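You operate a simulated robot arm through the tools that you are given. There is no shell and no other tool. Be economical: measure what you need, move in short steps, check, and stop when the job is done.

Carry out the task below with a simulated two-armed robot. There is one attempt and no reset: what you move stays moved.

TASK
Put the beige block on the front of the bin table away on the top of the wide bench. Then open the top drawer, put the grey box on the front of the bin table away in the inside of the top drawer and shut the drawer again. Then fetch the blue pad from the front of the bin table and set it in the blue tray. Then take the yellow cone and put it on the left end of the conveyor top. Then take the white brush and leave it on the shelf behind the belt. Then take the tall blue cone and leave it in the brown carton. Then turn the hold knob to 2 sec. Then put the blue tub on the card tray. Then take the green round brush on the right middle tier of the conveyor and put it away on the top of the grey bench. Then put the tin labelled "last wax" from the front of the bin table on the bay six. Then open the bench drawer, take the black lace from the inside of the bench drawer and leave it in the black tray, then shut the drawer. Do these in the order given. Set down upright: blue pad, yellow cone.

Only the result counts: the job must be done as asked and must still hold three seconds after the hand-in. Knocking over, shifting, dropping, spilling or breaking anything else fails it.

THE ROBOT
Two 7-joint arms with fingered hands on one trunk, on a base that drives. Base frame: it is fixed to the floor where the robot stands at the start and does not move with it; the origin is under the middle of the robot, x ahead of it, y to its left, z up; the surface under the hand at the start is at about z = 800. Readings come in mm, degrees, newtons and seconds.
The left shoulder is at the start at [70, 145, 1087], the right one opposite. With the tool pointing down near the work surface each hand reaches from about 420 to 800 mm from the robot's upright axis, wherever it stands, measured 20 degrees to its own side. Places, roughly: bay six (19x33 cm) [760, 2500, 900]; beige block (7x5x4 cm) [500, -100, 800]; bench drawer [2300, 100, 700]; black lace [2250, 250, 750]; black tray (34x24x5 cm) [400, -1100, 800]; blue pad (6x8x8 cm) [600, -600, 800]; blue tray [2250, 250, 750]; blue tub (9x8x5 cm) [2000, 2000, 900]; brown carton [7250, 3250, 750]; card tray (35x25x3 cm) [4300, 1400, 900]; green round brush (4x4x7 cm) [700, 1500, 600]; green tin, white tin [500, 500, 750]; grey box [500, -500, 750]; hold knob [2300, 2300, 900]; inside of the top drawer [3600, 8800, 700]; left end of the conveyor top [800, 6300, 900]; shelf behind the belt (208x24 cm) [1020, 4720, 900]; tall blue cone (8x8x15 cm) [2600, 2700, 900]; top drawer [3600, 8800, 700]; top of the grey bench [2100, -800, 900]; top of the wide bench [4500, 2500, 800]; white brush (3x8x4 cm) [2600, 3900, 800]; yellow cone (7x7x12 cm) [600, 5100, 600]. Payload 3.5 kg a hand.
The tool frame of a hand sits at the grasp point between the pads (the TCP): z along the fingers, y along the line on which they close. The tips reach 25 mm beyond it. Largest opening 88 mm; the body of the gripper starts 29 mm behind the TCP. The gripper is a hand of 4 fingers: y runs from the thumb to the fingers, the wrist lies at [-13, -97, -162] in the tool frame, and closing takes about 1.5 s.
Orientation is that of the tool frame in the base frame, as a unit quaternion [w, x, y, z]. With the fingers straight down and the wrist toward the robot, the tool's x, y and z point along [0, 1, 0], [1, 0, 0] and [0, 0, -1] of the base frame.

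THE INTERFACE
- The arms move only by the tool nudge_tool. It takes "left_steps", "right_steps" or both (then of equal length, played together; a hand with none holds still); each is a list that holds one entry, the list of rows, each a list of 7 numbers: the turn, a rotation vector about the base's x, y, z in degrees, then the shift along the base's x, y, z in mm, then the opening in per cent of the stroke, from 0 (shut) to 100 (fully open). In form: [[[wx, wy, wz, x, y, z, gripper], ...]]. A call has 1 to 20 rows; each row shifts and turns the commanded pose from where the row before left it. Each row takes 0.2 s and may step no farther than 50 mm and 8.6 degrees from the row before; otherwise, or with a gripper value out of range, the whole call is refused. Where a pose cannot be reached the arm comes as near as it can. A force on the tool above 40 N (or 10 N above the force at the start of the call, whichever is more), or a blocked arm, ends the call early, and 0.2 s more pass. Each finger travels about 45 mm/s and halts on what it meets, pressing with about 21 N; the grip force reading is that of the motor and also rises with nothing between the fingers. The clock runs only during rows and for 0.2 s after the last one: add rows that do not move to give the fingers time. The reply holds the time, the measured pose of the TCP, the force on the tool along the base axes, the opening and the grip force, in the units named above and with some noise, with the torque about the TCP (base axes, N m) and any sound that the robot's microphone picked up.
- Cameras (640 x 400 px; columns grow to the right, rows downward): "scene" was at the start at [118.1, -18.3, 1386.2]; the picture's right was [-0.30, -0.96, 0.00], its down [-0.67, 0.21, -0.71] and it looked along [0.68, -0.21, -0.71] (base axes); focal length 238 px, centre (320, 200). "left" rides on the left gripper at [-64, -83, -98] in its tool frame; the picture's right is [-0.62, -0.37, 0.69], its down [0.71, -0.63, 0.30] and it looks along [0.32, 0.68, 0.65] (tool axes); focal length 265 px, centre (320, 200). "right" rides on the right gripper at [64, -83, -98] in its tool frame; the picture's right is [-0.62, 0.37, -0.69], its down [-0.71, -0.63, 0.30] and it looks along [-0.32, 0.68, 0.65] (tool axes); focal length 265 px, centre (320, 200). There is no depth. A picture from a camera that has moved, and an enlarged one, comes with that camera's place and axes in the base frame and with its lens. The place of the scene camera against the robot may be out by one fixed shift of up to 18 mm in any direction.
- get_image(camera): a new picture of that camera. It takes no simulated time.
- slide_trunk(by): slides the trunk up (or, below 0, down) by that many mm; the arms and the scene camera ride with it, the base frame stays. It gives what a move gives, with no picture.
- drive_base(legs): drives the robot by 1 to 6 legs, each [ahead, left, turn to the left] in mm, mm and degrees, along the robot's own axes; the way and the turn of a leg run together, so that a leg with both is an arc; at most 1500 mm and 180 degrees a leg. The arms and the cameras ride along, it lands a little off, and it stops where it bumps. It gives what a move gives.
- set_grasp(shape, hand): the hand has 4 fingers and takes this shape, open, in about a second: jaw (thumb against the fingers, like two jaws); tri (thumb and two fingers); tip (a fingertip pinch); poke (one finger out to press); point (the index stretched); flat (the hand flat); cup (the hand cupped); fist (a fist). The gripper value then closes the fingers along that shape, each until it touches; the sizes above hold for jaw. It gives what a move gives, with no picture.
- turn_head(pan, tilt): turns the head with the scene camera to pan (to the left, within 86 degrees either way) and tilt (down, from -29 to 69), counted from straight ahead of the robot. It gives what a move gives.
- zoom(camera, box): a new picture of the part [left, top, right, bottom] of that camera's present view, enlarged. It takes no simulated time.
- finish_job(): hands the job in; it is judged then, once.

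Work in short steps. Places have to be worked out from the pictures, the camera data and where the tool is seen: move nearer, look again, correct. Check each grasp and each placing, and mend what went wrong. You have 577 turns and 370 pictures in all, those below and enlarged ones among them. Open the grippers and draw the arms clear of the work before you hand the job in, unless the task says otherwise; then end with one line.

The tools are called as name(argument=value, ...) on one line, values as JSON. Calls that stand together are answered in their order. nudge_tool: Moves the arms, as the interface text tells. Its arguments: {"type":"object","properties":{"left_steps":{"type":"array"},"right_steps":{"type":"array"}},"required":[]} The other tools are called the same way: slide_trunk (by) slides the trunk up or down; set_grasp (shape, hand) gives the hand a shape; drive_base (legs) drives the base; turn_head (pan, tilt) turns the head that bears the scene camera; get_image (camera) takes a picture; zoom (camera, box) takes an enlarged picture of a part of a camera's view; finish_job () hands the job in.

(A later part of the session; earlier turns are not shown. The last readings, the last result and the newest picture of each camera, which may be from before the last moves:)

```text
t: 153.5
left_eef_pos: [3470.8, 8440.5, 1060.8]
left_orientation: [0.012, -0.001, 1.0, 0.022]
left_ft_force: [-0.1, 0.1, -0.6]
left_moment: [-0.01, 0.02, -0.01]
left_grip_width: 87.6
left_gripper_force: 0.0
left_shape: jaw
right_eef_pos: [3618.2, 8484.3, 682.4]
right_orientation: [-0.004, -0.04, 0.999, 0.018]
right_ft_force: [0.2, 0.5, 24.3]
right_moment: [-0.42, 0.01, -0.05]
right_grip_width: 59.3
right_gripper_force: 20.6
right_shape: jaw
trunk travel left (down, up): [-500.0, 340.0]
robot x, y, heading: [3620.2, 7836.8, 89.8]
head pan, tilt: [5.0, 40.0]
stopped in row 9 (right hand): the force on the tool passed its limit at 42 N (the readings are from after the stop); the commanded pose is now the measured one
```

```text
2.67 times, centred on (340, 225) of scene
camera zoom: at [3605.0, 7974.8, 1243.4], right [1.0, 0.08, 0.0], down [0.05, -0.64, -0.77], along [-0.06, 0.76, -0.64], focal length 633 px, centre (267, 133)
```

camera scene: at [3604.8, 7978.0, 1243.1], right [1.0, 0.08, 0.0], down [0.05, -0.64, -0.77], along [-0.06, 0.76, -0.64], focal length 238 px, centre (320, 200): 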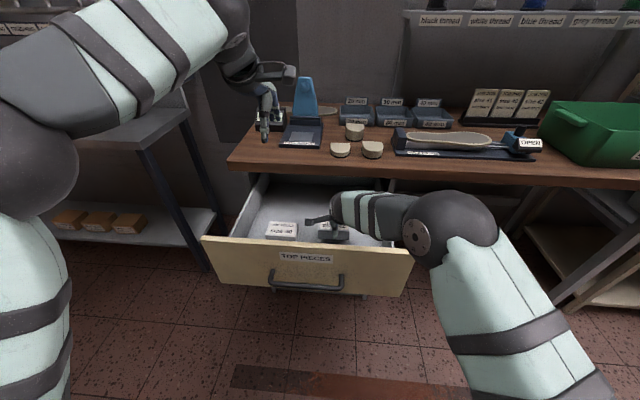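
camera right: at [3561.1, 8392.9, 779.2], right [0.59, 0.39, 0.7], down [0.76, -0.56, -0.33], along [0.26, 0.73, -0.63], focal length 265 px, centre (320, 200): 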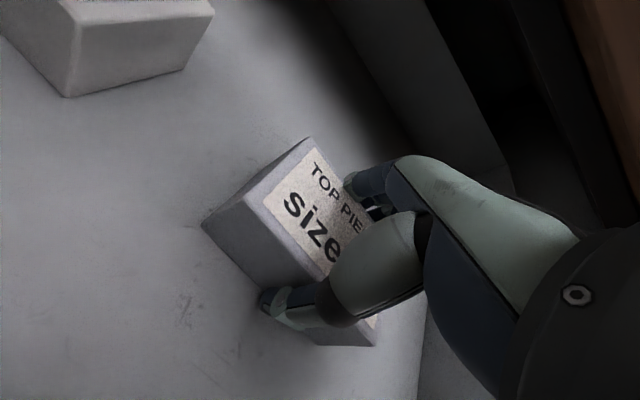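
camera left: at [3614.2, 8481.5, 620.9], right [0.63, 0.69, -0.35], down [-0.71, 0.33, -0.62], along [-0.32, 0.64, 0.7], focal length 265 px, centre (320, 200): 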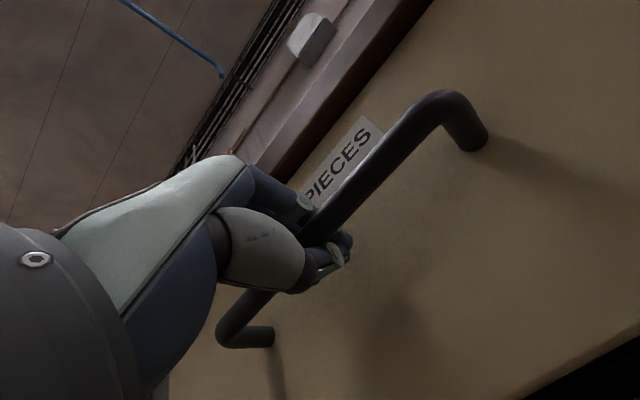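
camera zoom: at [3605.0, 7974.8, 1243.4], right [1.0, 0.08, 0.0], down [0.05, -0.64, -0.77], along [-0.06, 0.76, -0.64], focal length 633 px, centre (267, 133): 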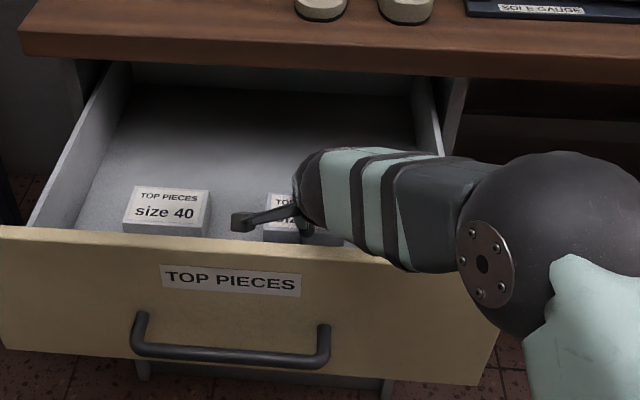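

It rests on the floor. I ease, open and rise out of the drawer.

nudge_tool(right_steps=[[[-1.5, 0, 0, 0, 0, 2, 0], [0, 0, 0, 0, 0, 0, 50], [0, 0, 0, 0, 0, 0, 100], [0, 0, 0, 0, 0, 0, 100], [0, 0, 0, 0, 0, 0, 100], [0, 0, 0, 0, 0, 0, 100], [0, 0, 0, 0, 0, 40, 100], [0, 0, 0, 0, 0, 45, 100], [0, 0, 0, 0, 0, 45, 100], [0, 0, 0, 0, 0, 45, 100], [0, 0, 0, 0, 0, 45, 100], [0, 0, 0, 0, 0, 45, 100]]])

get_image(camera="right")

```text
t: 156.1
left_eef_pos: [3470.5, 8441.0, 1059.9]
left_orientation: [0.011, -0.001, 1.0, 0.021]
left_ft_force: [-0.1, 0.6, -0.2]
left_moment: [0.01, 0.05, 0.01]
left_grip_width: 87.6
left_gripper_force: 0.0
left_shape: jaw
right_eef_pos: [3617.9, 8481.4, 941.2]
right_orientation: [-0.003, -0.041, 0.999, -0.003]
right_ft_force: [0.0, -0.5, -0.6]
right_moment: [-0.03, 0.0, -0.01]
right_grip_width: 87.9
right_gripper_force: 0.0
right_shape: jaw
trunk travel left (down, up): [-500.0, 340.0]
robot x, y, heading: [3620.0, 7838.5, 90.0]
head pan, tilt: [5.0, 40.0]
```

```text
311 pictures are left
camera right: at [3560.6, 8393.4, 1042.5], right [0.59, 0.42, 0.69], down [0.76, -0.57, -0.3], along [0.26, 0.7, -0.66], focal length 265 px, centre (320, 200)
```

right: 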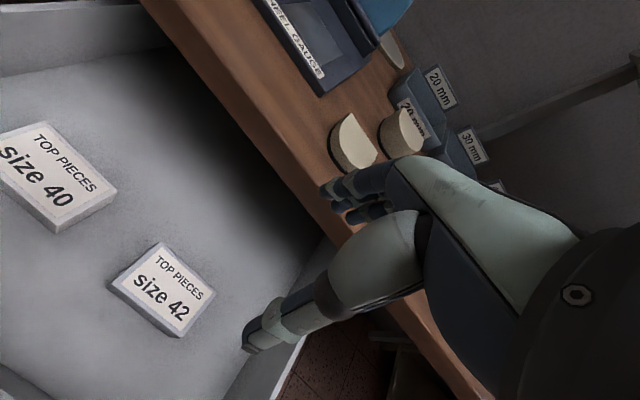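

The box lies flat in the drawer. Now I back off, bring the left hand forward-pointing and closed in front of the drawer face, to push it shut.

drive_base(legs=[[-340, 0, 0]])

nudge_tool(left_steps=[[[8, 0, 0, 8, 5, -28, 0], [8, 0, 0, 8, 5, -28, 0], [8, 0, 0, 8, 5, -28, 0], [8, 0, 0, 8, 5, -28, 0], [8, 0, 0, 8, 5, -28, 0], [8, 0, 0, 8, 5, -28, 0], [8, 0, 0, 8, 5, -28, 0], [8, 0, 0, 8, 5, -28, 0], [8, 0, 0, 8, 5, -28, 0], [8, 0, 0, 8, 5, -28, 0], [8, 0, 0, 0, 0, -25, 0]]])

get_image(camera="scene")

```text
t: 158.3
left_eef_pos: [3469.5, 8099.2, 1059.4]
left_orientation: [0.01, -0.001, 1.0, 0.021]
left_ft_force: [-0.2, -0.4, 0.1]
left_moment: [-0.02, 0.02, 0.0]
left_grip_width: 87.8
left_gripper_force: 0.1
left_shape: jaw
right_eef_pos: [3617.2, 8139.9, 940.9]
right_orientation: [-0.003, -0.041, 0.999, -0.003]
right_ft_force: [-0.1, 0.6, 0.1]
right_moment: [-0.02, -0.01, 0.01]
right_grip_width: 87.6
right_gripper_force: 0.1
right_shape: jaw
trunk travel left (down, up): [-500.0, 340.0]
robot x, y, heading: [3621.0, 7491.4, 90.0]
head pan, tilt: [5.0, 40.0]
```

```text
t: 160.8
left_eef_pos: [3549.6, 8149.5, 754.7]
left_orientation: [0.008, 0.007, 0.704, 0.71]
left_ft_force: [0.0, 0.1, 0.0]
left_moment: [-0.02, -0.03, -0.03]
left_grip_width: 0.0
left_gripper_force: 21.4
left_shape: jaw
right_eef_pos: [3615.9, 8140.4, 942.5]
right_orientation: [-0.003, -0.042, 0.999, -0.004]
right_ft_force: [0.4, 0.5, 0.1]
right_moment: [-0.01, 0.0, 0.04]
right_grip_width: 87.7
right_gripper_force: 0.1
right_shape: jaw
trunk travel left (down, up): [-500.0, 340.0]
robot x, y, heading: [3623.3, 7493.4, 90.1]
head pan, tilt: [5.0, 40.0]
```

```text
310 pictures are left
camera scene: at [3603.8, 7635.2, 1243.2], right [1.0, 0.08, 0.0], down [0.05, -0.64, -0.77], along [-0.06, 0.76, -0.64], focal length 238 px, centre (320, 200)
```

scene: 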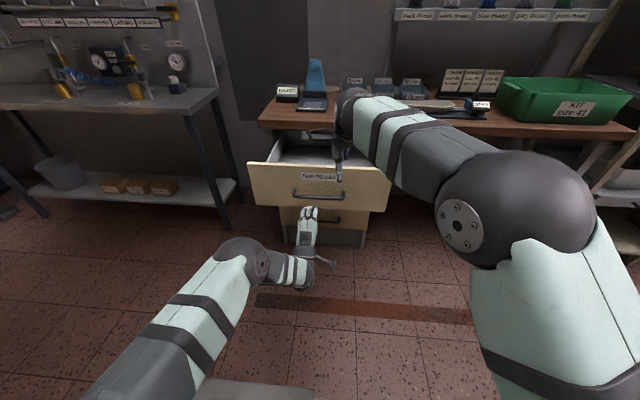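

I raise the right hand for clearance and drive forward to push the drawer most of the way in.

nudge_tool(right_steps=[[[0, 0, 0, 0, -20, 40, 100], [0, 0, 0, 0, -20, 40, 100], [0, 0, 0, 0, -20, 40, 100], [0, 0, 0, 0, -20, 40, 100]]])

drive_base(legs=[[390, 0, 0]])

get_image(camera="scene")

```text
t: 161.8
left_eef_pos: [3550.9, 8148.2, 756.3]
left_orientation: [0.009, 0.008, 0.705, 0.709]
left_ft_force: [-0.7, -0.1, -0.3]
left_moment: [0.02, -0.02, 0.0]
left_grip_width: 0.2
left_gripper_force: 20.5
left_shape: jaw
right_eef_pos: [3614.6, 8059.4, 1103.1]
right_orientation: [-0.003, -0.04, 0.999, -0.004]
right_ft_force: [0.3, -0.2, 0.3]
right_moment: [0.01, 0.02, -0.01]
right_grip_width: 87.8
right_gripper_force: 0.1
right_shape: jaw
trunk travel left (down, up): [-500.0, 340.0]
robot x, y, heading: [3621.1, 7494.5, 90.1]
head pan, tilt: [5.0, 40.0]
```

```text
t: 164.2
left_eef_pos: [3556.7, 8538.0, 755.2]
left_orientation: [0.011, 0.009, 0.704, 0.71]
left_ft_force: [1.7, 0.5, 0.9]
left_moment: [0.01, 0.0, -0.01]
left_grip_width: 0.1
left_gripper_force: 20.4
left_shape: jaw
right_eef_pos: [3621.1, 8447.8, 1103.2]
right_orientation: [-0.003, -0.038, 0.999, -0.004]
right_ft_force: [0.6, 0.0, 0.5]
right_moment: [0.01, 0.0, 0.03]
right_grip_width: 87.5
right_gripper_force: 0.1
right_shape: jaw
trunk travel left (down, up): [-500.0, 340.0]
robot x, y, heading: [3623.4, 7883.2, 89.5]
head pan, tilt: [5.0, 40.0]
```

```text
309 pictures are left
camera scene: at [3607.1, 8022.2, 1243.2], right [1.0, 0.08, 0.0], down [0.05, -0.64, -0.77], along [-0.06, 0.76, -0.64], focal length 238 px, centre (320, 200)
```

scene: 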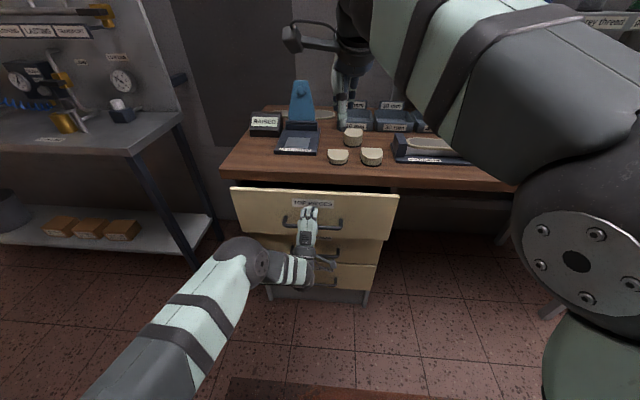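

Almost shut. I push on with the arm until it meets the stop.

nudge_tool(left_steps=[[[0, 0, 0, 0, 15, 0, 0], [0, 0, 0, 0, 15, 0, 0], [0, 0, 0, 0, 10, 0, 0], [0, 0, 0, 0, 10, 0, 0], [0, 0, 0, 0, 8, 0, 0], [0, 0, 0, 0, 8, 0, 0], [0, 0, 0, 0, 8, 0, 0]]])

zoom(camera="scene", box=[200, 120, 440, 270])

```text
t: 165.4
left_eef_pos: [3555.3, 8585.5, 757.6]
left_orientation: [0.012, 0.01, 0.702, 0.712]
left_ft_force: [-3.6, -27.9, 7.1]
left_moment: [0.17, 0.02, 0.12]
left_grip_width: 0.0
left_gripper_force: 21.3
left_shape: jaw
right_eef_pos: [3618.7, 8440.5, 1106.5]
right_orientation: [-0.004, -0.039, 0.999, -0.001]
right_ft_force: [-0.9, -1.0, -0.5]
right_moment: [-0.01, 0.02, -0.03]
right_grip_width: 87.6
right_gripper_force: 0.1
right_shape: jaw
trunk travel left (down, up): [-500.0, 340.0]
robot x, y, heading: [3622.9, 7880.7, 89.4]
head pan, tilt: [5.0, 40.0]
stopped in row 6 (left hand): the force on the tool passed its limit at 50 N (the readings are from after the stop); the commanded pose is now the measured one
```

```text
2.67 times, centred on (320, 195) of scene
camera zoom: at [3606.1, 8014.3, 1244.1], right [1.0, 0.08, 0.0], down [0.05, -0.64, -0.77], along [-0.06, 0.77, -0.64], focal length 633 px, centre (320, 213)
```

zoom: 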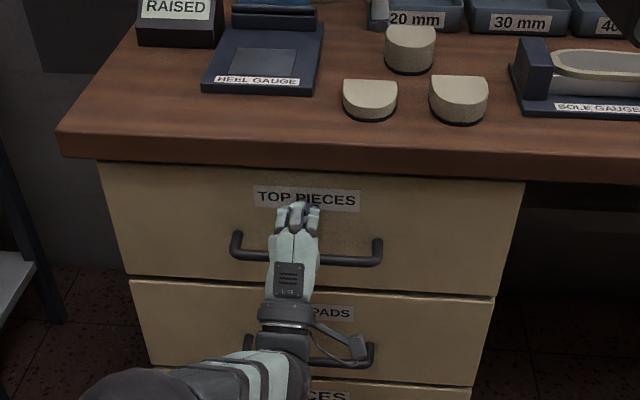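

The drawer is shut. I back off, fold the left hand back down, raise the trunk, and look west for a route round the conveyor's far end.

drive_base(legs=[[-330, 0, 0]])

nudge_tool(left_steps=[[[-8, 0, 0, -8, 0, 25, 100], [-8, 0, 0, -8, 0, 25, 100], [-8, 0, 0, -8, 0, 25, 100], [-8, 0, 0, -8, 0, 25, 100], [-8, 0, 0, -8, 0, 25, 100], [-8, 0, 0, -8, 0, 25, 100], [-8, 0, 0, -8, 0, 25, 100], [-8, 0, 0, -8, 0, 25, 100], [-8, 0, 0, -8, 0, 20, 100], [-8, 0, 0, -8, 0, 20, 100], [-8, 0, 0, 0, 0, 10, 100]]], right_steps=[[[0, 0, 0, 9, 0, -10, 100], [0, 0, 0, 9, 0, -10, 100], [0, 0, 0, 9, 0, -10, 100], [0, 0, 0, 9, 0, -10, 100], [0, 0, 0, 9, 0, -10, 100], [0, 0, 0, 9, 0, -10, 100], [0, 0, 0, 9, 0, -10, 100], [0, 0, 0, 9, 0, -10, 100], [0, 0, 0, 9, 0, 0, 100], [0, 0, 0, 9, 0, 0, 100], [0, 0, 0, 9, 0, 0, 100]]])

slide_trunk(by=150)

turn_head(pan=80, tilt=15)

get_image(camera="scene")

```text
t: 167.6
left_eef_pos: [3553.3, 8263.2, 752.4]
left_orientation: [0.011, 0.009, 0.706, 0.708]
left_ft_force: [-0.4, -0.4, 0.0]
left_moment: [-0.01, -0.02, 0.01]
left_grip_width: 0.0
left_gripper_force: 20.7
left_shape: jaw
right_eef_pos: [3616.9, 8119.6, 1102.4]
right_orientation: [-0.002, -0.037, 0.999, -0.004]
right_ft_force: [0.0, 0.1, -0.1]
right_moment: [0.03, 0.02, 0.02]
right_grip_width: 87.7
right_gripper_force: 0.0
right_shape: jaw
trunk travel left (down, up): [-500.0, 340.0]
robot x, y, heading: [3617.8, 7555.0, 89.7]
head pan, tilt: [5.0, 40.0]
```

```text
t: 170.0
left_eef_pos: [3474.6, 8264.1, 1001.8]
left_orientation: [0.013, -0.001, 1.0, 0.017]
left_ft_force: [0.2, -1.3, 0.9]
left_moment: [-0.02, 0.02, 0.03]
left_grip_width: 87.7
left_gripper_force: 0.0
left_shape: jaw
right_eef_pos: [3717.5, 8119.2, 1022.0]
right_orientation: [-0.003, -0.039, 0.999, -0.005]
right_ft_force: [-0.6, 0.3, 0.3]
right_moment: [-0.01, 0.0, 0.02]
right_grip_width: 87.6
right_gripper_force: 0.0
right_shape: jaw
trunk travel left (down, up): [-500.0, 340.0]
robot x, y, heading: [3620.9, 7554.2, 89.7]
head pan, tilt: [5.0, 40.0]
```

```text
t: 171.7
left_eef_pos: [3474.6, 8262.6, 1152.3]
left_orientation: [0.016, -0.001, 1.0, 0.019]
left_ft_force: [0.5, -0.1, -0.5]
left_moment: [0.03, 0.03, -0.02]
left_grip_width: 88.0
left_gripper_force: 0.0
left_shape: jaw
right_eef_pos: [3716.5, 8117.8, 1172.6]
right_orientation: [-0.002, -0.039, 0.999, -0.003]
right_ft_force: [0.1, -0.5, 0.8]
right_moment: [0.0, -0.01, -0.02]
right_grip_width: 87.7
right_gripper_force: 0.1
right_shape: jaw
trunk travel left (down, up): [-650.0, 190.0]
robot x, y, heading: [3619.1, 7552.0, 89.8]
head pan, tilt: [5.0, 40.0]
```

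```text
t: 173.2
left_eef_pos: [3474.1, 8261.7, 1152.5]
left_orientation: [0.015, -0.002, 1.0, 0.018]
left_ft_force: [0.7, -0.9, 0.3]
left_moment: [0.01, -0.02, 0.01]
left_grip_width: 87.8
left_gripper_force: 0.0
left_shape: jaw
right_eef_pos: [3715.3, 8118.0, 1172.2]
right_orientation: [-0.002, -0.038, 0.999, -0.003]
right_ft_force: [-0.3, 0.9, 0.3]
right_moment: [-0.01, 0.0, -0.01]
right_grip_width: 87.5
right_gripper_force: 0.1
right_shape: jaw
trunk travel left (down, up): [-650.0, 190.0]
robot x, y, heading: [3619.7, 7550.4, 89.5]
head pan, tilt: [80.0, 15.0]
```

```text
307 pictures are left
camera scene: at [3519.2, 7625.0, 1432.8], right [0.18, 0.98, 0.0], down [0.25, -0.05, -0.97], along [-0.95, 0.18, -0.26], focal length 238 px, centre (320, 200)
```

scene: 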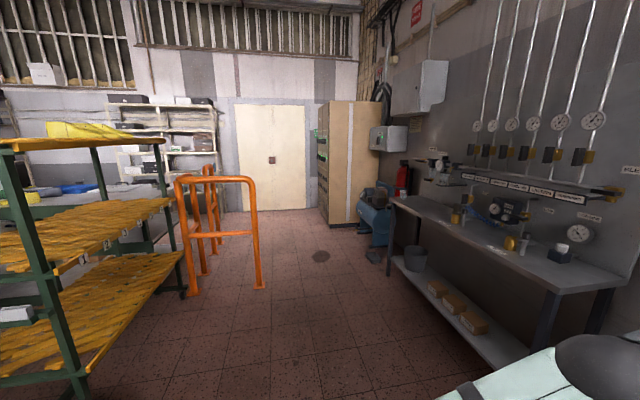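

The way west at y≈7950 is clear between the orange barrier and the cabinet. I drive it and then look down the west aisle.

drive_base(legs=[[0, 0, 90], [1400, -400, 0], [1400, 0, 0], [900, 0, 0]])

turn_head(pan=70, tilt=20)

get_image(camera="scene")

```text
t: 195.2
left_eef_pos: [-789.0, 7839.1, 1152.7]
left_orientation: [0.004, 0.708, -0.706, -0.023]
left_ft_force: [-0.3, 0.1, -0.2]
left_moment: [-0.05, 0.01, 0.01]
left_grip_width: 87.6
left_gripper_force: 0.0
left_shape: jaw
right_eef_pos: [-644.6, 8081.6, 1172.3]
right_orientation: [-0.002, 0.735, -0.678, 0.004]
right_ft_force: [-0.1, 0.8, -0.1]
right_moment: [0.03, 0.03, 0.0]
right_grip_width: 87.9
right_gripper_force: 0.1
right_shape: jaw
trunk travel left (down, up): [-650.0, 190.0]
robot x, y, heading: [-76.6, 7987.8, 179.7]
head pan, tilt: [80.0, 15.0]
```

```text
t: 195.9
left_eef_pos: [-789.0, 7839.9, 1153.0]
left_orientation: [0.003, 0.708, -0.706, -0.023]
left_ft_force: [-0.1, 0.6, 0.8]
left_moment: [0.01, -0.01, -0.01]
left_grip_width: 87.8
left_gripper_force: 0.1
left_shape: jaw
right_eef_pos: [-645.6, 8080.9, 1172.3]
right_orientation: [-0.001, 0.734, -0.679, 0.004]
right_ft_force: [-0.1, 0.7, -0.9]
right_moment: [0.02, 0.01, -0.01]
right_grip_width: 87.8
right_gripper_force: 0.0
right_shape: jaw
trunk travel left (down, up): [-650.0, 190.0]
robot x, y, heading: [-78.9, 7984.1, 179.4]
head pan, tilt: [70.0, 20.0]
```

```text
306 pictures are left
camera scene: at [-171.4, 7905.2, 1424.7], right [-0.94, 0.35, 0.0], down [0.12, 0.32, -0.94], along [-0.33, -0.88, -0.34], focal length 238 px, centre (320, 200)
```

scene: 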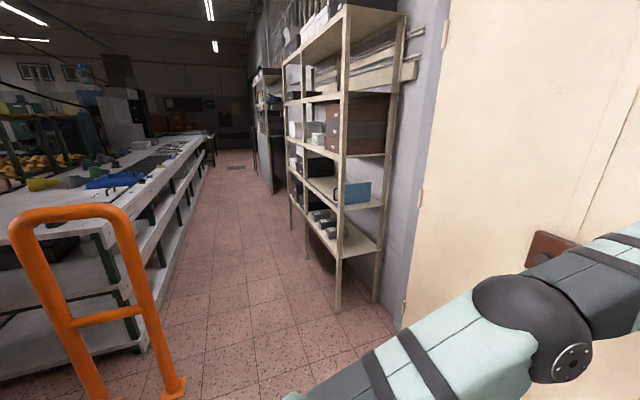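

The west aisle is clear (x from -830 to 276 beside the barrier). I turn left and drive down it.

drive_base(legs=[[0, 0, 90], [1400, -180, 0], [1400, 60, 0], [1400, 50, 0], [1300, 0, 0]])

turn_head(pan=20, tilt=20)

get_image(camera="scene")

```text
t: 226.1
left_eef_pos: [-111.1, 1761.8, 1152.2]
left_orientation: [0.019, 1.0, 0.007, -0.014]
left_ft_force: [-0.2, -1.3, -0.1]
left_moment: [-0.01, -0.01, 0.0]
left_grip_width: 88.0
left_gripper_force: 0.1
left_shape: jaw
right_eef_pos: [-354.3, 1902.3, 1173.0]
right_orientation: [-0.004, 0.999, 0.043, 0.002]
right_ft_force: [0.1, -0.1, -0.3]
right_moment: [0.0, -0.02, -0.02]
right_grip_width: 88.0
right_gripper_force: 0.1
right_shape: jaw
trunk travel left (down, up): [-650.0, 190.0]
robot x, y, heading: [-263.3, 2471.7, -89.8]
head pan, tilt: [70.0, 20.0]
```

```text
t: 227.3
left_eef_pos: [-111.4, 1759.9, 1152.1]
left_orientation: [0.019, 1.0, 0.006, -0.015]
left_ft_force: [-0.4, -0.3, -0.2]
left_moment: [0.03, -0.03, 0.0]
left_grip_width: 87.8
left_gripper_force: 0.1
left_shape: jaw
right_eef_pos: [-354.6, 1902.6, 1171.4]
right_orientation: [-0.003, 0.999, 0.045, 0.003]
right_ft_force: [0.2, 0.5, -0.3]
right_moment: [0.02, -0.02, -0.03]
right_grip_width: 87.7
right_gripper_force: 0.1
right_shape: jaw
trunk travel left (down, up): [-650.0, 190.0]
robot x, y, heading: [-264.2, 2470.8, -89.6]
head pan, tilt: [20.0, 20.0]
```

```text
305 pictures are left
camera scene: at [-242.1, 2337.7, 1424.7], right [-0.94, -0.35, 0.0], down [-0.12, 0.32, -0.94], along [0.32, -0.88, -0.34], focal length 238 px, centre (320, 200)
```

scene: 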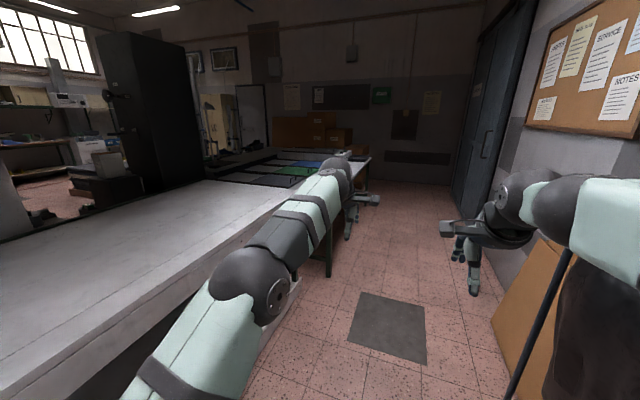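

Clear ahead. I drive on to y≈-600 and face the bin table.

drive_base(legs=[[1400, 60, 0], [1400, 60, 0], [250, 0, 0], [0, 0, 89.6]])

turn_head(pan=-5, tilt=45)

get_image(camera="scene")

```text
t: 246.0
left_eef_pos: [561.1, -384.9, 1152.0]
left_orientation: [0.023, 0.697, 0.716, 0.004]
left_ft_force: [0.0, 0.5, 0.8]
left_moment: [0.01, 0.0, -0.01]
left_grip_width: 87.9
left_gripper_force: 0.0
left_shape: jaw
right_eef_pos: [422.6, -631.4, 1173.4]
right_orientation: [-0.004, 0.67, 0.743, -0.001]
right_ft_force: [-0.6, 0.1, -0.4]
right_moment: [-0.01, 0.01, -0.01]
right_grip_width: 87.8
right_gripper_force: 0.1
right_shape: jaw
trunk travel left (down, up): [-650.0, 190.0]
robot x, y, heading: [-145.3, -549.7, 1.2]
head pan, tilt: [20.0, 20.0]
```

```text
t: 246.9
left_eef_pos: [560.2, -384.8, 1151.9]
left_orientation: [0.025, 0.697, 0.717, 0.003]
left_ft_force: [0.4, -0.6, 0.2]
left_moment: [0.01, 0.05, 0.0]
left_grip_width: 87.5
left_gripper_force: 0.0
left_shape: jaw
right_eef_pos: [423.2, -629.5, 1172.9]
right_orientation: [-0.005, 0.67, 0.742, -0.002]
right_ft_force: [0.3, -0.2, -0.3]
right_moment: [-0.03, -0.01, 0.02]
right_grip_width: 87.6
right_gripper_force: 0.0
right_shape: jaw
trunk travel left (down, up): [-650.0, 190.0]
robot x, y, heading: [-148.8, -543.6, 0.9]
head pan, tilt: [-5.0, 45.0]
```

```text
304 pictures are left
camera scene: at [-24.8, -548.2, 1386.1], right [-0.07, -1.0, 0.0], down [-0.71, 0.05, -0.71], along [0.71, -0.05, -0.71], focal length 238 px, centre (320, 200)
```

scene: 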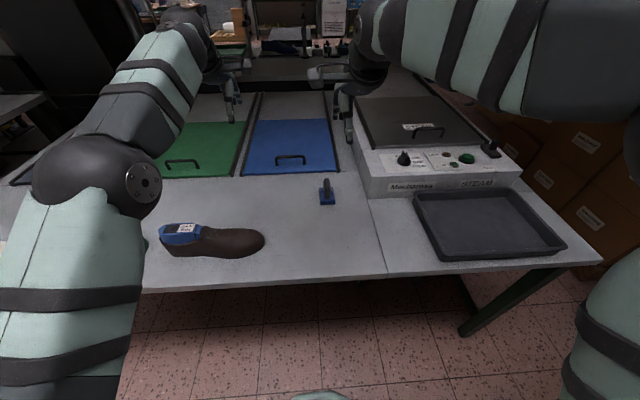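

The pad is at about [563,-610]. I zoom in on it to see its shape.

zoom(camera="scene", box=[287, 165, 367, 215])

get_image(camera="right")

```text
8.00 times, centred on (327, 190) of scene
camera zoom: at [-24.8, -548.2, 1386.1], right [-0.07, -1.0, 0.0], down [-0.71, 0.05, -0.71], along [0.71, -0.05, -0.71], focal length 1900 px, centre (264, 280)
```

zoom: 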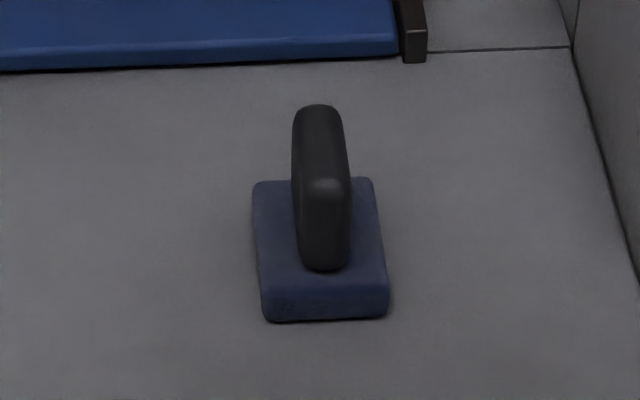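

```text
302 pictures are left
camera right: at [333.1, -575.6, 1272.8], right [0.44, -0.58, 0.69], down [-0.55, -0.77, -0.3], along [0.71, -0.25, -0.66], focal length 265 px, centre (320, 200)
```

right: 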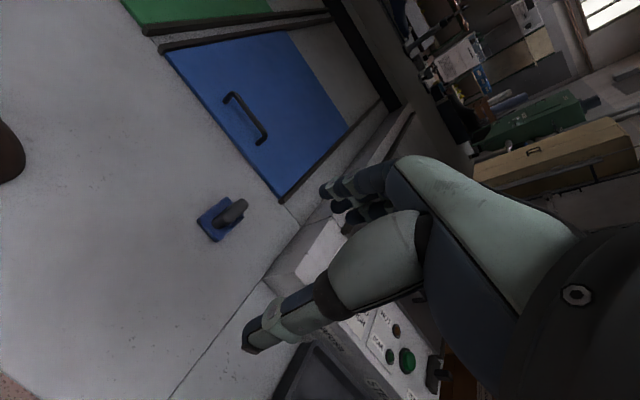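

The pad's handle is a slab, thin along y, about [573,-614]. I drive 110 mm nearer and turn the right hand 84° so the fingers close along y above it.

drive_base(legs=[[110, 0, -1]])

nudge_tool(right_steps=[[[0, 0, 8.4, 4, 1.5, -20, 100], [0, 0, 8.4, 4, 1.5, -20, 100], [0, 0, 8.4, 4, 1.5, -20, 100], [0, 0, 8.4, 4, 1.5, -20, 100], [0, 0, 8.4, 4, 1.5, -20, 100], [0, 0, 8.4, 4, 1.5, -20, 100], [0, 0, 8.4, 4, 1.5, -20, 100], [0, 0, 8.4, 4, 1.5, -20, 100], [0, 0, 8.4, 4, 1.5, -20, 100], [0, 0, 8.4, 4, 1.5, -20, 100]]])

get_image(camera="right")

zoom(camera="scene", box=[240, 100, 440, 225])

```text
t: 248.1
left_eef_pos: [670.7, -396.6, 1154.2]
left_orientation: [0.023, 0.704, 0.71, 0.003]
left_ft_force: [-0.3, 0.0, 0.2]
left_moment: [0.04, 0.01, 0.01]
left_grip_width: 87.9
left_gripper_force: 0.1
left_shape: jaw
right_eef_pos: [529.3, -640.4, 1173.1]
right_orientation: [-0.004, 0.676, 0.736, 0.0]
right_ft_force: [0.4, -0.2, -0.7]
right_moment: [0.01, -0.04, 0.02]
right_grip_width: 87.8
right_gripper_force: 0.1
right_shape: jaw
trunk travel left (down, up): [-650.0, 190.0]
robot x, y, heading: [-41.5, -550.6, -0.1]
head pan, tilt: [-5.0, 45.0]
```

```text
t: 250.3
left_eef_pos: [674.5, -398.3, 1152.9]
left_orientation: [0.023, 0.704, 0.71, 0.004]
left_ft_force: [0.2, -0.9, -0.6]
left_moment: [-0.02, 0.03, 0.0]
left_grip_width: 87.7
left_gripper_force: 0.1
left_shape: jaw
right_eef_pos: [570.5, -623.6, 970.8]
right_orientation: [-0.003, 0.009, 1.0, -0.003]
right_ft_force: [0.5, -0.3, 0.1]
right_moment: [0.01, 0.0, -0.05]
right_grip_width: 87.8
right_gripper_force: 0.1
right_shape: jaw
trunk travel left (down, up): [-650.0, 190.0]
robot x, y, heading: [-38.4, -546.4, 0.0]
head pan, tilt: [-5.0, 45.0]
```

```text
301 pictures are left
camera right: at [504.9, -706.4, 1071.7], right [0.63, 0.36, 0.69], down [0.7, -0.64, -0.31], along [0.33, 0.67, -0.66], focal length 265 px, centre (320, 200)
```

right: 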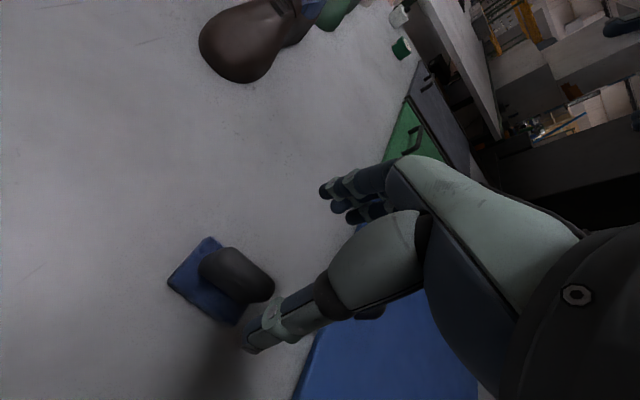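

```text
3.20 times, centred on (340, 162) of scene
camera zoom: at [86.0, -550.1, 1385.8], right [-0.09, -1.0, 0.0], down [-0.71, 0.06, -0.71], along [0.7, -0.06, -0.71], focal length 760 px, centre (256, 320)
```

zoom: 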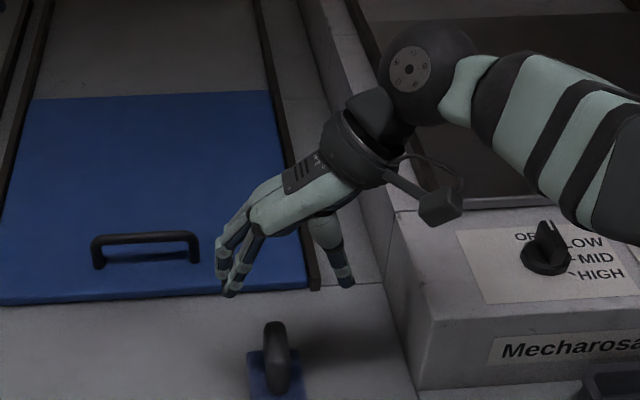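

The handle sits between the fingers' planes. I shift 8 mm in x, lower to z≈857 and close.

nudge_tool(right_steps=[[[0, 0, 0, 8, 2, -30, 100], [0, 0, 0, 0, 0, -30, 100], [0, 0, 0, 0, 0, -30, 100], [0, 0, 0, 0, 0, -23, 100], [0, 0, 0, 0, 0, 0, 0], [0, 0, 0, 0, 0, 0, 0], [0, 0, 0, 0, 0, 0, 0], [0, 0, 0, 0, 0, 0, 0], [0, 0, 0, 0, 0, 0, 0], [0, 0, 0, 0, 0, 0, 0], [0, 0, 0, 0, 0, 0, 0], [0, 0, 0, 0, 0, 0, 0]]])

get_image(camera="right")

```text
t: 252.9
left_eef_pos: [672.2, -397.5, 1153.2]
left_orientation: [0.024, 0.704, 0.71, 0.003]
left_ft_force: [-0.6, 1.2, -0.1]
left_moment: [0.02, -0.02, 0.01]
left_grip_width: 87.8
left_gripper_force: 0.1
left_shape: jaw
right_eef_pos: [578.3, -621.5, 859.8]
right_orientation: [-0.002, 0.01, 1.0, -0.003]
right_ft_force: [-0.2, -0.7, -0.9]
right_moment: [-0.01, -0.02, -0.01]
right_grip_width: 16.1
right_gripper_force: 21.0
right_shape: jaw
trunk travel left (down, up): [-650.0, 190.0]
robot x, y, heading: [-36.1, -548.1, 0.4]
head pan, tilt: [-5.0, 45.0]
```

```text
299 pictures are left
camera right: at [513.2, -703.2, 959.4], right [0.63, 0.36, 0.69], down [0.7, -0.65, -0.3], along [0.33, 0.67, -0.66], focal length 265 px, centre (320, 200)
```

right: 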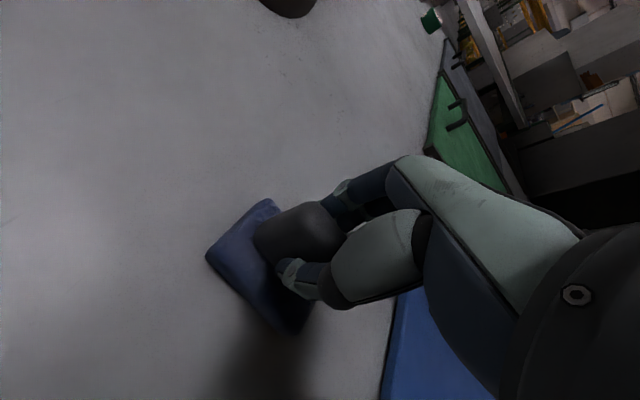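

The pad is gripped by its handle. I lift it, then turn the hand back for travelling.

nudge_tool(right_steps=[[[0, 0, 0, 0, 0, 45, 0], [0, 0, 0, 0, 0, 45, 0], [0, 0, 0, 0, 0, 45, 0], [0, 0, 0, 0, 0, 45, 0], [0, 0, 0, 0, 0, 45, 0], [0, 0, -8.4, 0, 0, 20, 0], [0, 0, -8.4, 0, 0, 0, 0], [0, 0, -8.4, 0, 0, 0, 0], [0, 0, -8.4, 0, 0, 0, 0], [0, 0, -8.4, 0, 0, 0, 0], [0, 0, -8.4, 0, 0, 0, 0], [0, 0, -8.4, 0, 0, 0, 0], [0, 0, -8.4, 0, 0, 0, 0], [0, 0, -8.4, 0, 0, 0, 0], [0, 0, -8.4, 0, 0, 0, 0]]])

get_image(camera="right")

```text
t: 256.1
left_eef_pos: [673.0, -396.6, 1153.7]
left_orientation: [0.025, 0.704, 0.71, 0.003]
left_ft_force: [0.4, -0.1, 0.2]
left_moment: [-0.02, 0.01, -0.04]
left_grip_width: 87.8
left_gripper_force: 0.0
left_shape: jaw
right_eef_pos: [577.3, -623.4, 1103.5]
right_orientation: [-0.004, 0.678, 0.735, 0.0]
right_ft_force: [0.3, 0.5, -0.7]
right_moment: [0.02, 0.04, 0.01]
right_grip_width: 16.4
right_gripper_force: 21.1
right_shape: jaw
trunk travel left (down, up): [-650.0, 190.0]
robot x, y, heading: [-34.5, -547.8, -0.0]
head pan, tilt: [-5.0, 45.0]
```

```text
298 pictures are left
camera right: at [490.2, -565.9, 1203.9], right [0.42, -0.59, 0.69], down [-0.57, -0.76, -0.3], along [0.7, -0.26, -0.66], focal length 265 px, centre (320, 200)
```

right: 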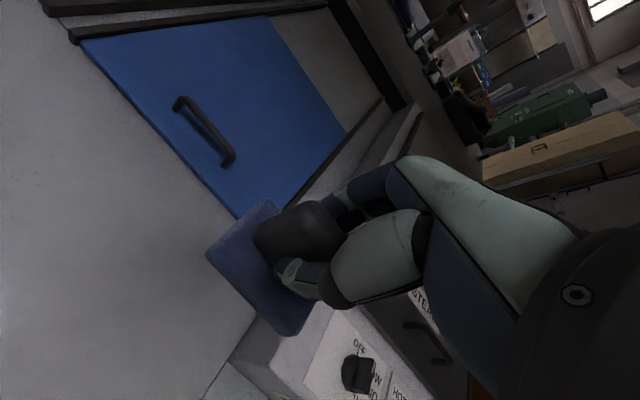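

Held securely. I drive back around the south lane the same way as before.

drive_base(legs=[[-300, 0, 0], [0, -1195, 0]])

```text
t: 263.8
left_eef_pos: [367.1, -1596.8, 1152.1]
left_orientation: [0.024, 0.707, 0.707, 0.004]
left_ft_force: [0.1, -1.0, 0.0]
left_moment: [0.01, 0.01, 0.01]
left_grip_width: 87.6
left_gripper_force: 0.0
left_shape: jaw
right_eef_pos: [271.3, -1820.7, 1104.3]
right_orientation: [-0.004, 0.68, 0.733, -0.002]
right_ft_force: [0.6, 0.2, -0.3]
right_moment: [-0.04, -0.02, 0.03]
right_grip_width: 16.3
right_gripper_force: 21.3
right_shape: jaw
trunk travel left (down, up): [-650.0, 190.0]
robot x, y, heading: [-346.0, -1739.5, -0.9]
head pan, tilt: [-5.0, 45.0]
```

drive_base(legs=[[1200, 0, 0.9], [1200, 0, 0], [1200, 0, 0], [0, 0, 90]])

turn_head(pan=40, tilt=25)

get_image(camera="scene")

```text
t: 284.9
left_eef_pos: [3123.0, -1069.4, 1153.9]
left_orientation: [0.015, 0.015, 1.0, 0.02]
left_ft_force: [-0.2, -0.2, 0.5]
left_moment: [-0.01, 0.02, -0.02]
left_grip_width: 87.4
left_gripper_force: 0.0
left_shape: jaw
right_eef_pos: [3344.2, -1169.7, 1104.0]
right_orientation: [-0.003, -0.024, 1.0, -0.004]
right_ft_force: [0.0, 0.0, -0.7]
right_moment: [0.02, 0.01, 0.02]
right_grip_width: 16.1
right_gripper_force: 21.2
right_shape: jaw
trunk travel left (down, up): [-650.0, 190.0]
robot x, y, heading: [3249.0, -1782.4, 88.3]
head pan, tilt: [-5.0, 45.0]
```

```text
t: 286.1
left_eef_pos: [3121.8, -1067.1, 1153.4]
left_orientation: [0.015, 0.014, 1.0, 0.019]
left_ft_force: [0.4, -0.7, 1.0]
left_moment: [0.02, 0.01, -0.02]
left_grip_width: 87.9
left_gripper_force: 0.0
left_shape: jaw
right_eef_pos: [3344.6, -1170.7, 1104.3]
right_orientation: [-0.002, -0.023, 1.0, -0.004]
right_ft_force: [0.4, 0.7, 0.0]
right_moment: [0.0, 0.03, -0.04]
right_grip_width: 15.9
right_gripper_force: 21.2
right_shape: jaw
trunk travel left (down, up): [-650.0, 190.0]
robot x, y, heading: [3246.6, -1784.0, 87.8]
head pan, tilt: [40.0, 25.0]
```

```text
297 pictures are left
camera scene: at [3182.2, -1654.1, 1416.5], right [0.79, 0.61, 0.0], down [0.26, -0.33, -0.91], along [-0.56, 0.72, -0.42], focal length 238 px, centre (320, 200)
```

scene: 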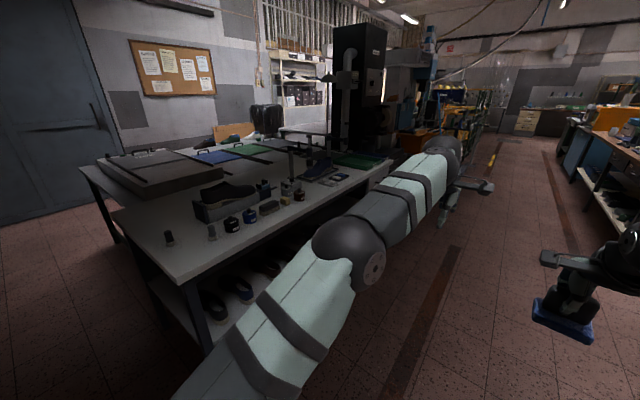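

The grey bench is on the left. I drive north to y≈200, turn to face west and look for the blue tray.

drive_base(legs=[[1000, 0, 1.5], [1000, 0, 0], [0, 0, 90]])

turn_head(pan=0, tilt=35)

get_image(camera="scene")

```text
t: 300.0
left_eef_pos: [2555.3, 71.2, 1154.4]
left_orientation: [0.004, 0.719, -0.695, -0.023]
left_ft_force: [0.0, 0.9, 0.2]
left_moment: [0.0, 0.0, 0.03]
left_grip_width: 87.9
left_gripper_force: 0.1
left_shape: jaw
right_eef_pos: [2643.1, 299.8, 1103.9]
right_orientation: [-0.001, 0.745, -0.667, 0.004]
right_ft_force: [0.1, -0.5, -0.8]
right_moment: [0.0, 0.0, -0.01]
right_grip_width: 15.9
right_gripper_force: 21.3
right_shape: jaw
trunk travel left (down, up): [-650.0, 190.0]
robot x, y, heading: [3258.5, 239.8, -178.6]
head pan, tilt: [40.0, 25.0]
```

```text
t: 301.1
left_eef_pos: [2554.9, 71.2, 1153.4]
left_orientation: [0.004, 0.718, -0.695, -0.024]
left_ft_force: [0.6, -0.7, 0.1]
left_moment: [-0.05, -0.01, -0.01]
left_grip_width: 87.9
left_gripper_force: 0.1
left_shape: jaw
right_eef_pos: [2642.1, 297.8, 1103.8]
right_orientation: [-0.001, 0.745, -0.667, 0.005]
right_ft_force: [0.5, 0.0, -0.6]
right_moment: [0.01, 0.01, 0.01]
right_grip_width: 16.0
right_gripper_force: 21.4
right_shape: jaw
trunk travel left (down, up): [-650.0, 190.0]
robot x, y, heading: [3263.1, 241.1, -178.5]
head pan, tilt: [0.0, 35.0]
```

```text
296 pictures are left
camera scene: at [3112.0, 241.8, 1400.8], right [-0.03, 1.0, 0.0], down [0.57, 0.01, -0.82], along [-0.82, -0.02, -0.57], focal length 238 px, centre (320, 200)
```

scene: 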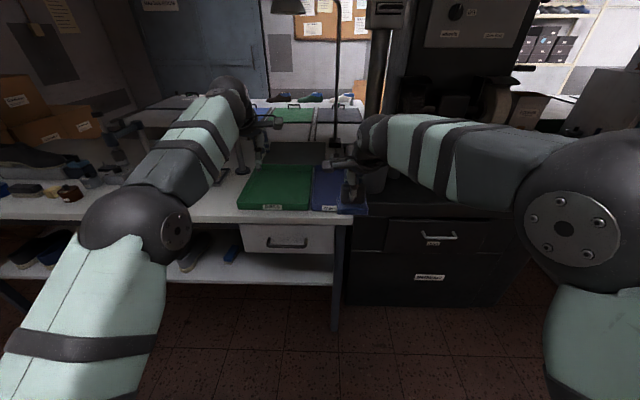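

The blue tray is right of the green one near [2240,265]. I drive closer and look again.

drive_base(legs=[[330, 110, -1.4]])

turn_head(pan=-8, tilt=50)

get_image(camera="scene")

get_image(camera="right")

```text
t: 303.3
left_eef_pos: [2220.7, -29.6, 1153.6]
left_orientation: [0.004, 0.712, -0.702, -0.023]
left_ft_force: [-0.4, 0.4, 0.5]
left_moment: [0.0, -0.04, 0.02]
left_grip_width: 88.1
left_gripper_force: 0.0
left_shape: jaw
right_eef_pos: [2313.7, 197.1, 1103.9]
right_orientation: [0.0, 0.739, -0.674, 0.004]
right_ft_force: [-0.2, 0.4, -1.1]
right_moment: [0.02, -0.01, -0.03]
right_grip_width: 15.9
right_gripper_force: 21.1
right_shape: jaw
trunk travel left (down, up): [-650.0, 190.0]
robot x, y, heading: [2924.9, 124.4, -179.9]
head pan, tilt: [0.0, 35.0]
```

```text
t: 304.1
left_eef_pos: [2219.3, -30.3, 1152.9]
left_orientation: [0.004, 0.712, -0.702, -0.023]
left_ft_force: [0.2, 0.1, -0.1]
left_moment: [0.0, -0.01, 0.01]
left_grip_width: 87.8
left_gripper_force: 0.1
left_shape: jaw
right_eef_pos: [2312.2, 195.7, 1103.3]
right_orientation: [-0.001, 0.739, -0.674, 0.005]
right_ft_force: [0.3, 0.0, -0.7]
right_moment: [0.01, -0.01, 0.02]
right_grip_width: 15.8
right_gripper_force: 20.5
right_shape: jaw
trunk travel left (down, up): [-650.0, 190.0]
robot x, y, heading: [2927.4, 127.9, -179.9]
head pan, tilt: [-8.0, 50.0]
```

```text
295 pictures are left
camera scene: at [2790.8, 140.5, 1379.1], right [0.13, 0.99, 0.0], down [0.76, -0.1, -0.64], along [-0.64, 0.09, -0.77], focal length 238 px, centre (320, 200)
```

scene: 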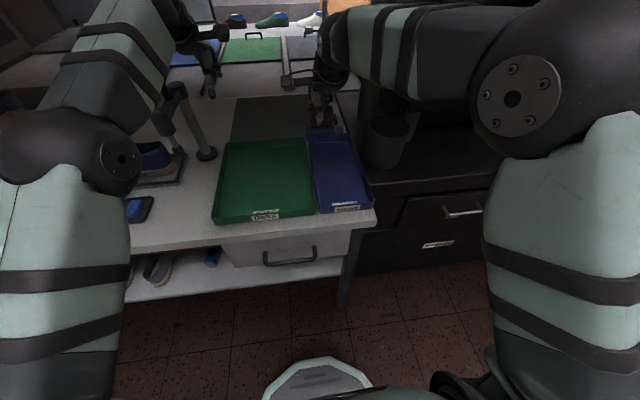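

```text
294 pictures are left
camera right: at [2399.2, 139.7, 1203.7], right [-0.43, 0.59, 0.69], down [0.57, 0.77, -0.3], along [-0.71, 0.26, -0.66], focal length 265 px, centre (320, 200)
```

right: 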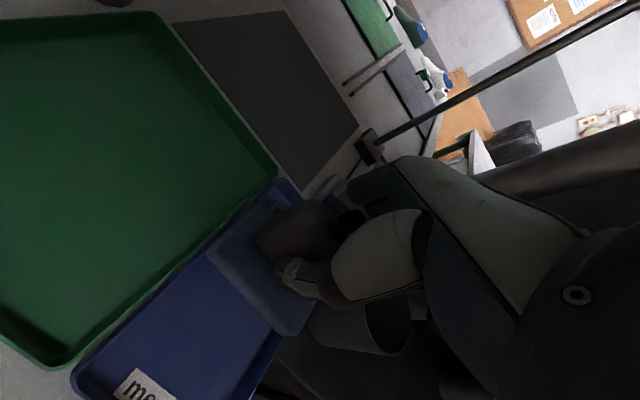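

The tray spans about x 2044–2397, y 190–350. I bring the pad over its middle [2230,272] and lower part way.

nudge_tool(right_steps=[[[0, 0, 0, -27, 25, 0, 0], [0, 0, 0, -27, 25, 0, 0], [0, 0, 0, -27, 25, 0, 0], [0, 0, 0, 0, 0, -40, 0], [0, 0, 0, 0, 0, -40, 0], [0, 0, 0, 0, 0, -40, 0]]])

get_image(camera="right")

zoom(camera="scene", box=[230, 80, 430, 205])

```text
t: 305.5
left_eef_pos: [2218.7, -31.6, 1152.4]
left_orientation: [0.004, 0.711, -0.702, -0.023]
left_ft_force: [0.4, -0.6, -0.7]
left_moment: [0.04, 0.0, 0.01]
left_grip_width: 87.9
left_gripper_force: 0.0
left_shape: jaw
right_eef_pos: [2230.7, 269.9, 981.8]
right_orientation: [0.0, 0.738, -0.675, 0.004]
right_ft_force: [0.2, -0.8, -1.4]
right_moment: [0.0, 0.02, 0.02]
right_grip_width: 15.9
right_gripper_force: 21.2
right_shape: jaw
trunk travel left (down, up): [-650.0, 190.0]
robot x, y, heading: [2925.1, 127.0, -179.8]
head pan, tilt: [-8.0, 50.0]
```

```text
293 pictures are left
camera right: at [2318.6, 213.8, 1082.0], right [-0.43, 0.59, 0.69], down [0.57, 0.77, -0.3], along [-0.71, 0.26, -0.66], focal length 265 px, centre (320, 200)
```

right: 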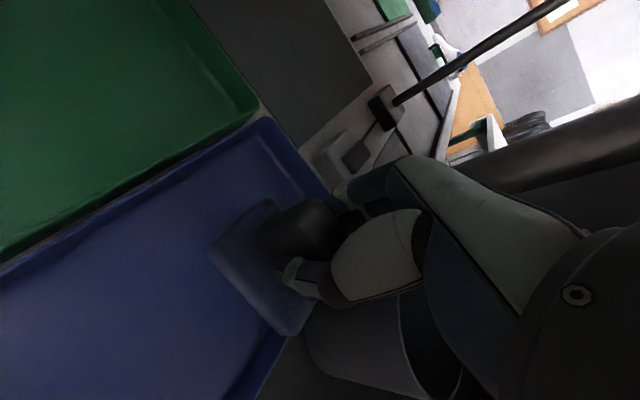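

```text
3.20 times, centred on (330, 142) of scene
camera zoom: at [2790.0, 141.0, 1379.0], right [0.13, 0.99, 0.0], down [0.76, -0.1, -0.64], along [-0.64, 0.09, -0.77], focal length 760 px, centre (288, 384)
```

zoom: 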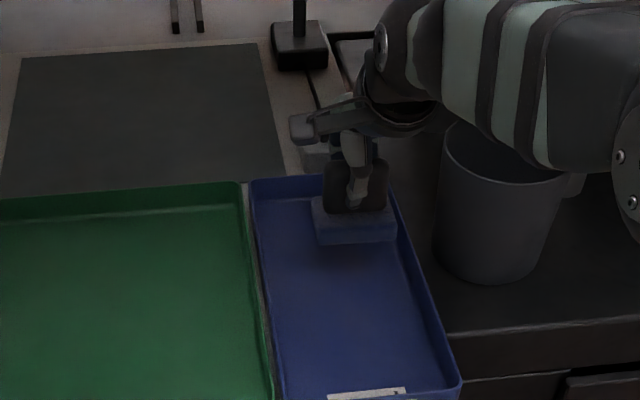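

The pad is centred over the tray. I lower it in small steps until it touches.

nudge_tool(right_steps=[[[0, 0, 0, 0, 0, -25, 0], [0, 0, 0, 0, 0, -12, 0], [0, 0, 0, 0, 0, -8, 0], [0, 0, 0, 0, 0, -8, 0], [0, 0, 0, 0, 0, -6, 0], [0, 0, 0, 0, 0, -6, 0], [0, 0, 0, 0, 0, -6, 0], [0, 0, 0, 0, 0, -6, 0], [0, 0, 0, 0, 0, -6, 0], [0, 0, 0, 0, 0, -6, 0], [0, 0, 0, 0, 0, -6, 0]]])

get_image(camera="right")

```text
t: 307.7
left_eef_pos: [2222.8, -30.9, 1154.1]
left_orientation: [0.004, 0.711, -0.702, -0.025]
left_ft_force: [0.7, 0.0, -0.3]
left_moment: [-0.01, -0.06, -0.04]
left_grip_width: 87.6
left_gripper_force: 0.0
left_shape: jaw
right_eef_pos: [2228.4, 271.2, 911.0]
right_orientation: [0.01, 0.738, -0.675, -0.004]
right_ft_force: [3.9, 0.2, 16.0]
right_moment: [-0.03, -0.13, 0.01]
right_grip_width: 18.2
right_gripper_force: 20.8
right_shape: jaw
trunk travel left (down, up): [-650.0, 190.0]
robot x, y, heading: [2929.4, 126.4, -179.6]
head pan, tilt: [-8.0, 50.0]
stopped in row 10 (right hand): the force on the tool passed its limit at 42 N (the readings are from after the stop); the commanded pose is now the measured one
```

```text
291 pictures are left
camera right: at [2318.4, 214.7, 1008.2], right [-0.41, 0.59, 0.7], down [0.56, 0.77, -0.32], along [-0.72, 0.26, -0.64], focal length 265 px, centre (320, 200)
```

right: 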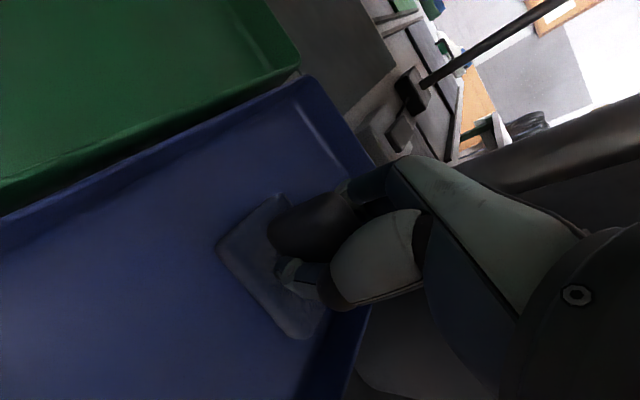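

Pad rests in the tray. I release and rise.

nudge_tool(right_steps=[[[0, 0, 0, 0, 0, 1, 40], [0, 0, 0, 0, 0, 0, 100], [0, 0, 0, 0, 0, 0, 100], [0, 0, 0, 0, 0, 0, 100], [0, 0, 0, 0, 0, 0, 100], [0, 0, 0, 0, 0, 0, 100], [0, 0, 0, 0, 0, 40, 100], [0, 0, 0, 0, 0, 45, 100], [0, 0, 0, 0, 0, 45, 100], [0, 0, 0, 0, 0, 45, 100], [0, 0, 0, 0, 0, 45, 100]]])

get_image(camera="right")

```text
t: 310.1
left_eef_pos: [2219.2, -30.5, 1153.7]
left_orientation: [0.004, 0.712, -0.702, -0.024]
left_ft_force: [-0.3, -0.1, 0.5]
left_moment: [0.01, 0.03, 0.0]
left_grip_width: 87.7
left_gripper_force: 0.0
left_shape: jaw
right_eef_pos: [2229.0, 271.7, 1126.6]
right_orientation: [0.005, 0.738, -0.675, -0.002]
right_ft_force: [-0.2, -0.3, -0.1]
right_moment: [0.04, 0.01, 0.01]
right_grip_width: 87.8
right_gripper_force: 0.1
right_shape: jaw
trunk travel left (down, up): [-650.0, 190.0]
robot x, y, heading: [2925.4, 124.6, -179.8]
head pan, tilt: [-8.0, 50.0]
```

```text
290 pictures are left
camera right: at [2317.7, 215.8, 1225.9], right [-0.42, 0.59, 0.69], down [0.56, 0.77, -0.31], along [-0.72, 0.26, -0.65], focal length 265 px, centre (320, 200)
```

right: 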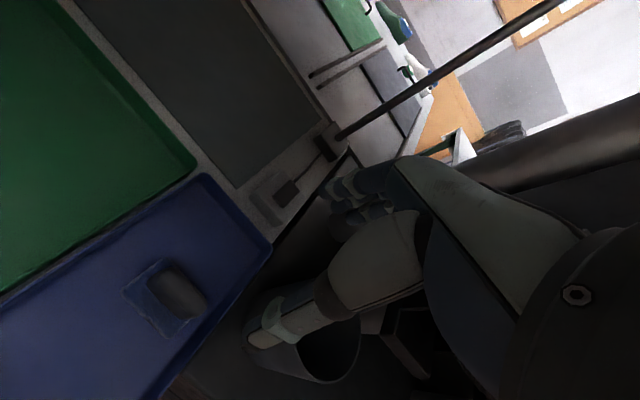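

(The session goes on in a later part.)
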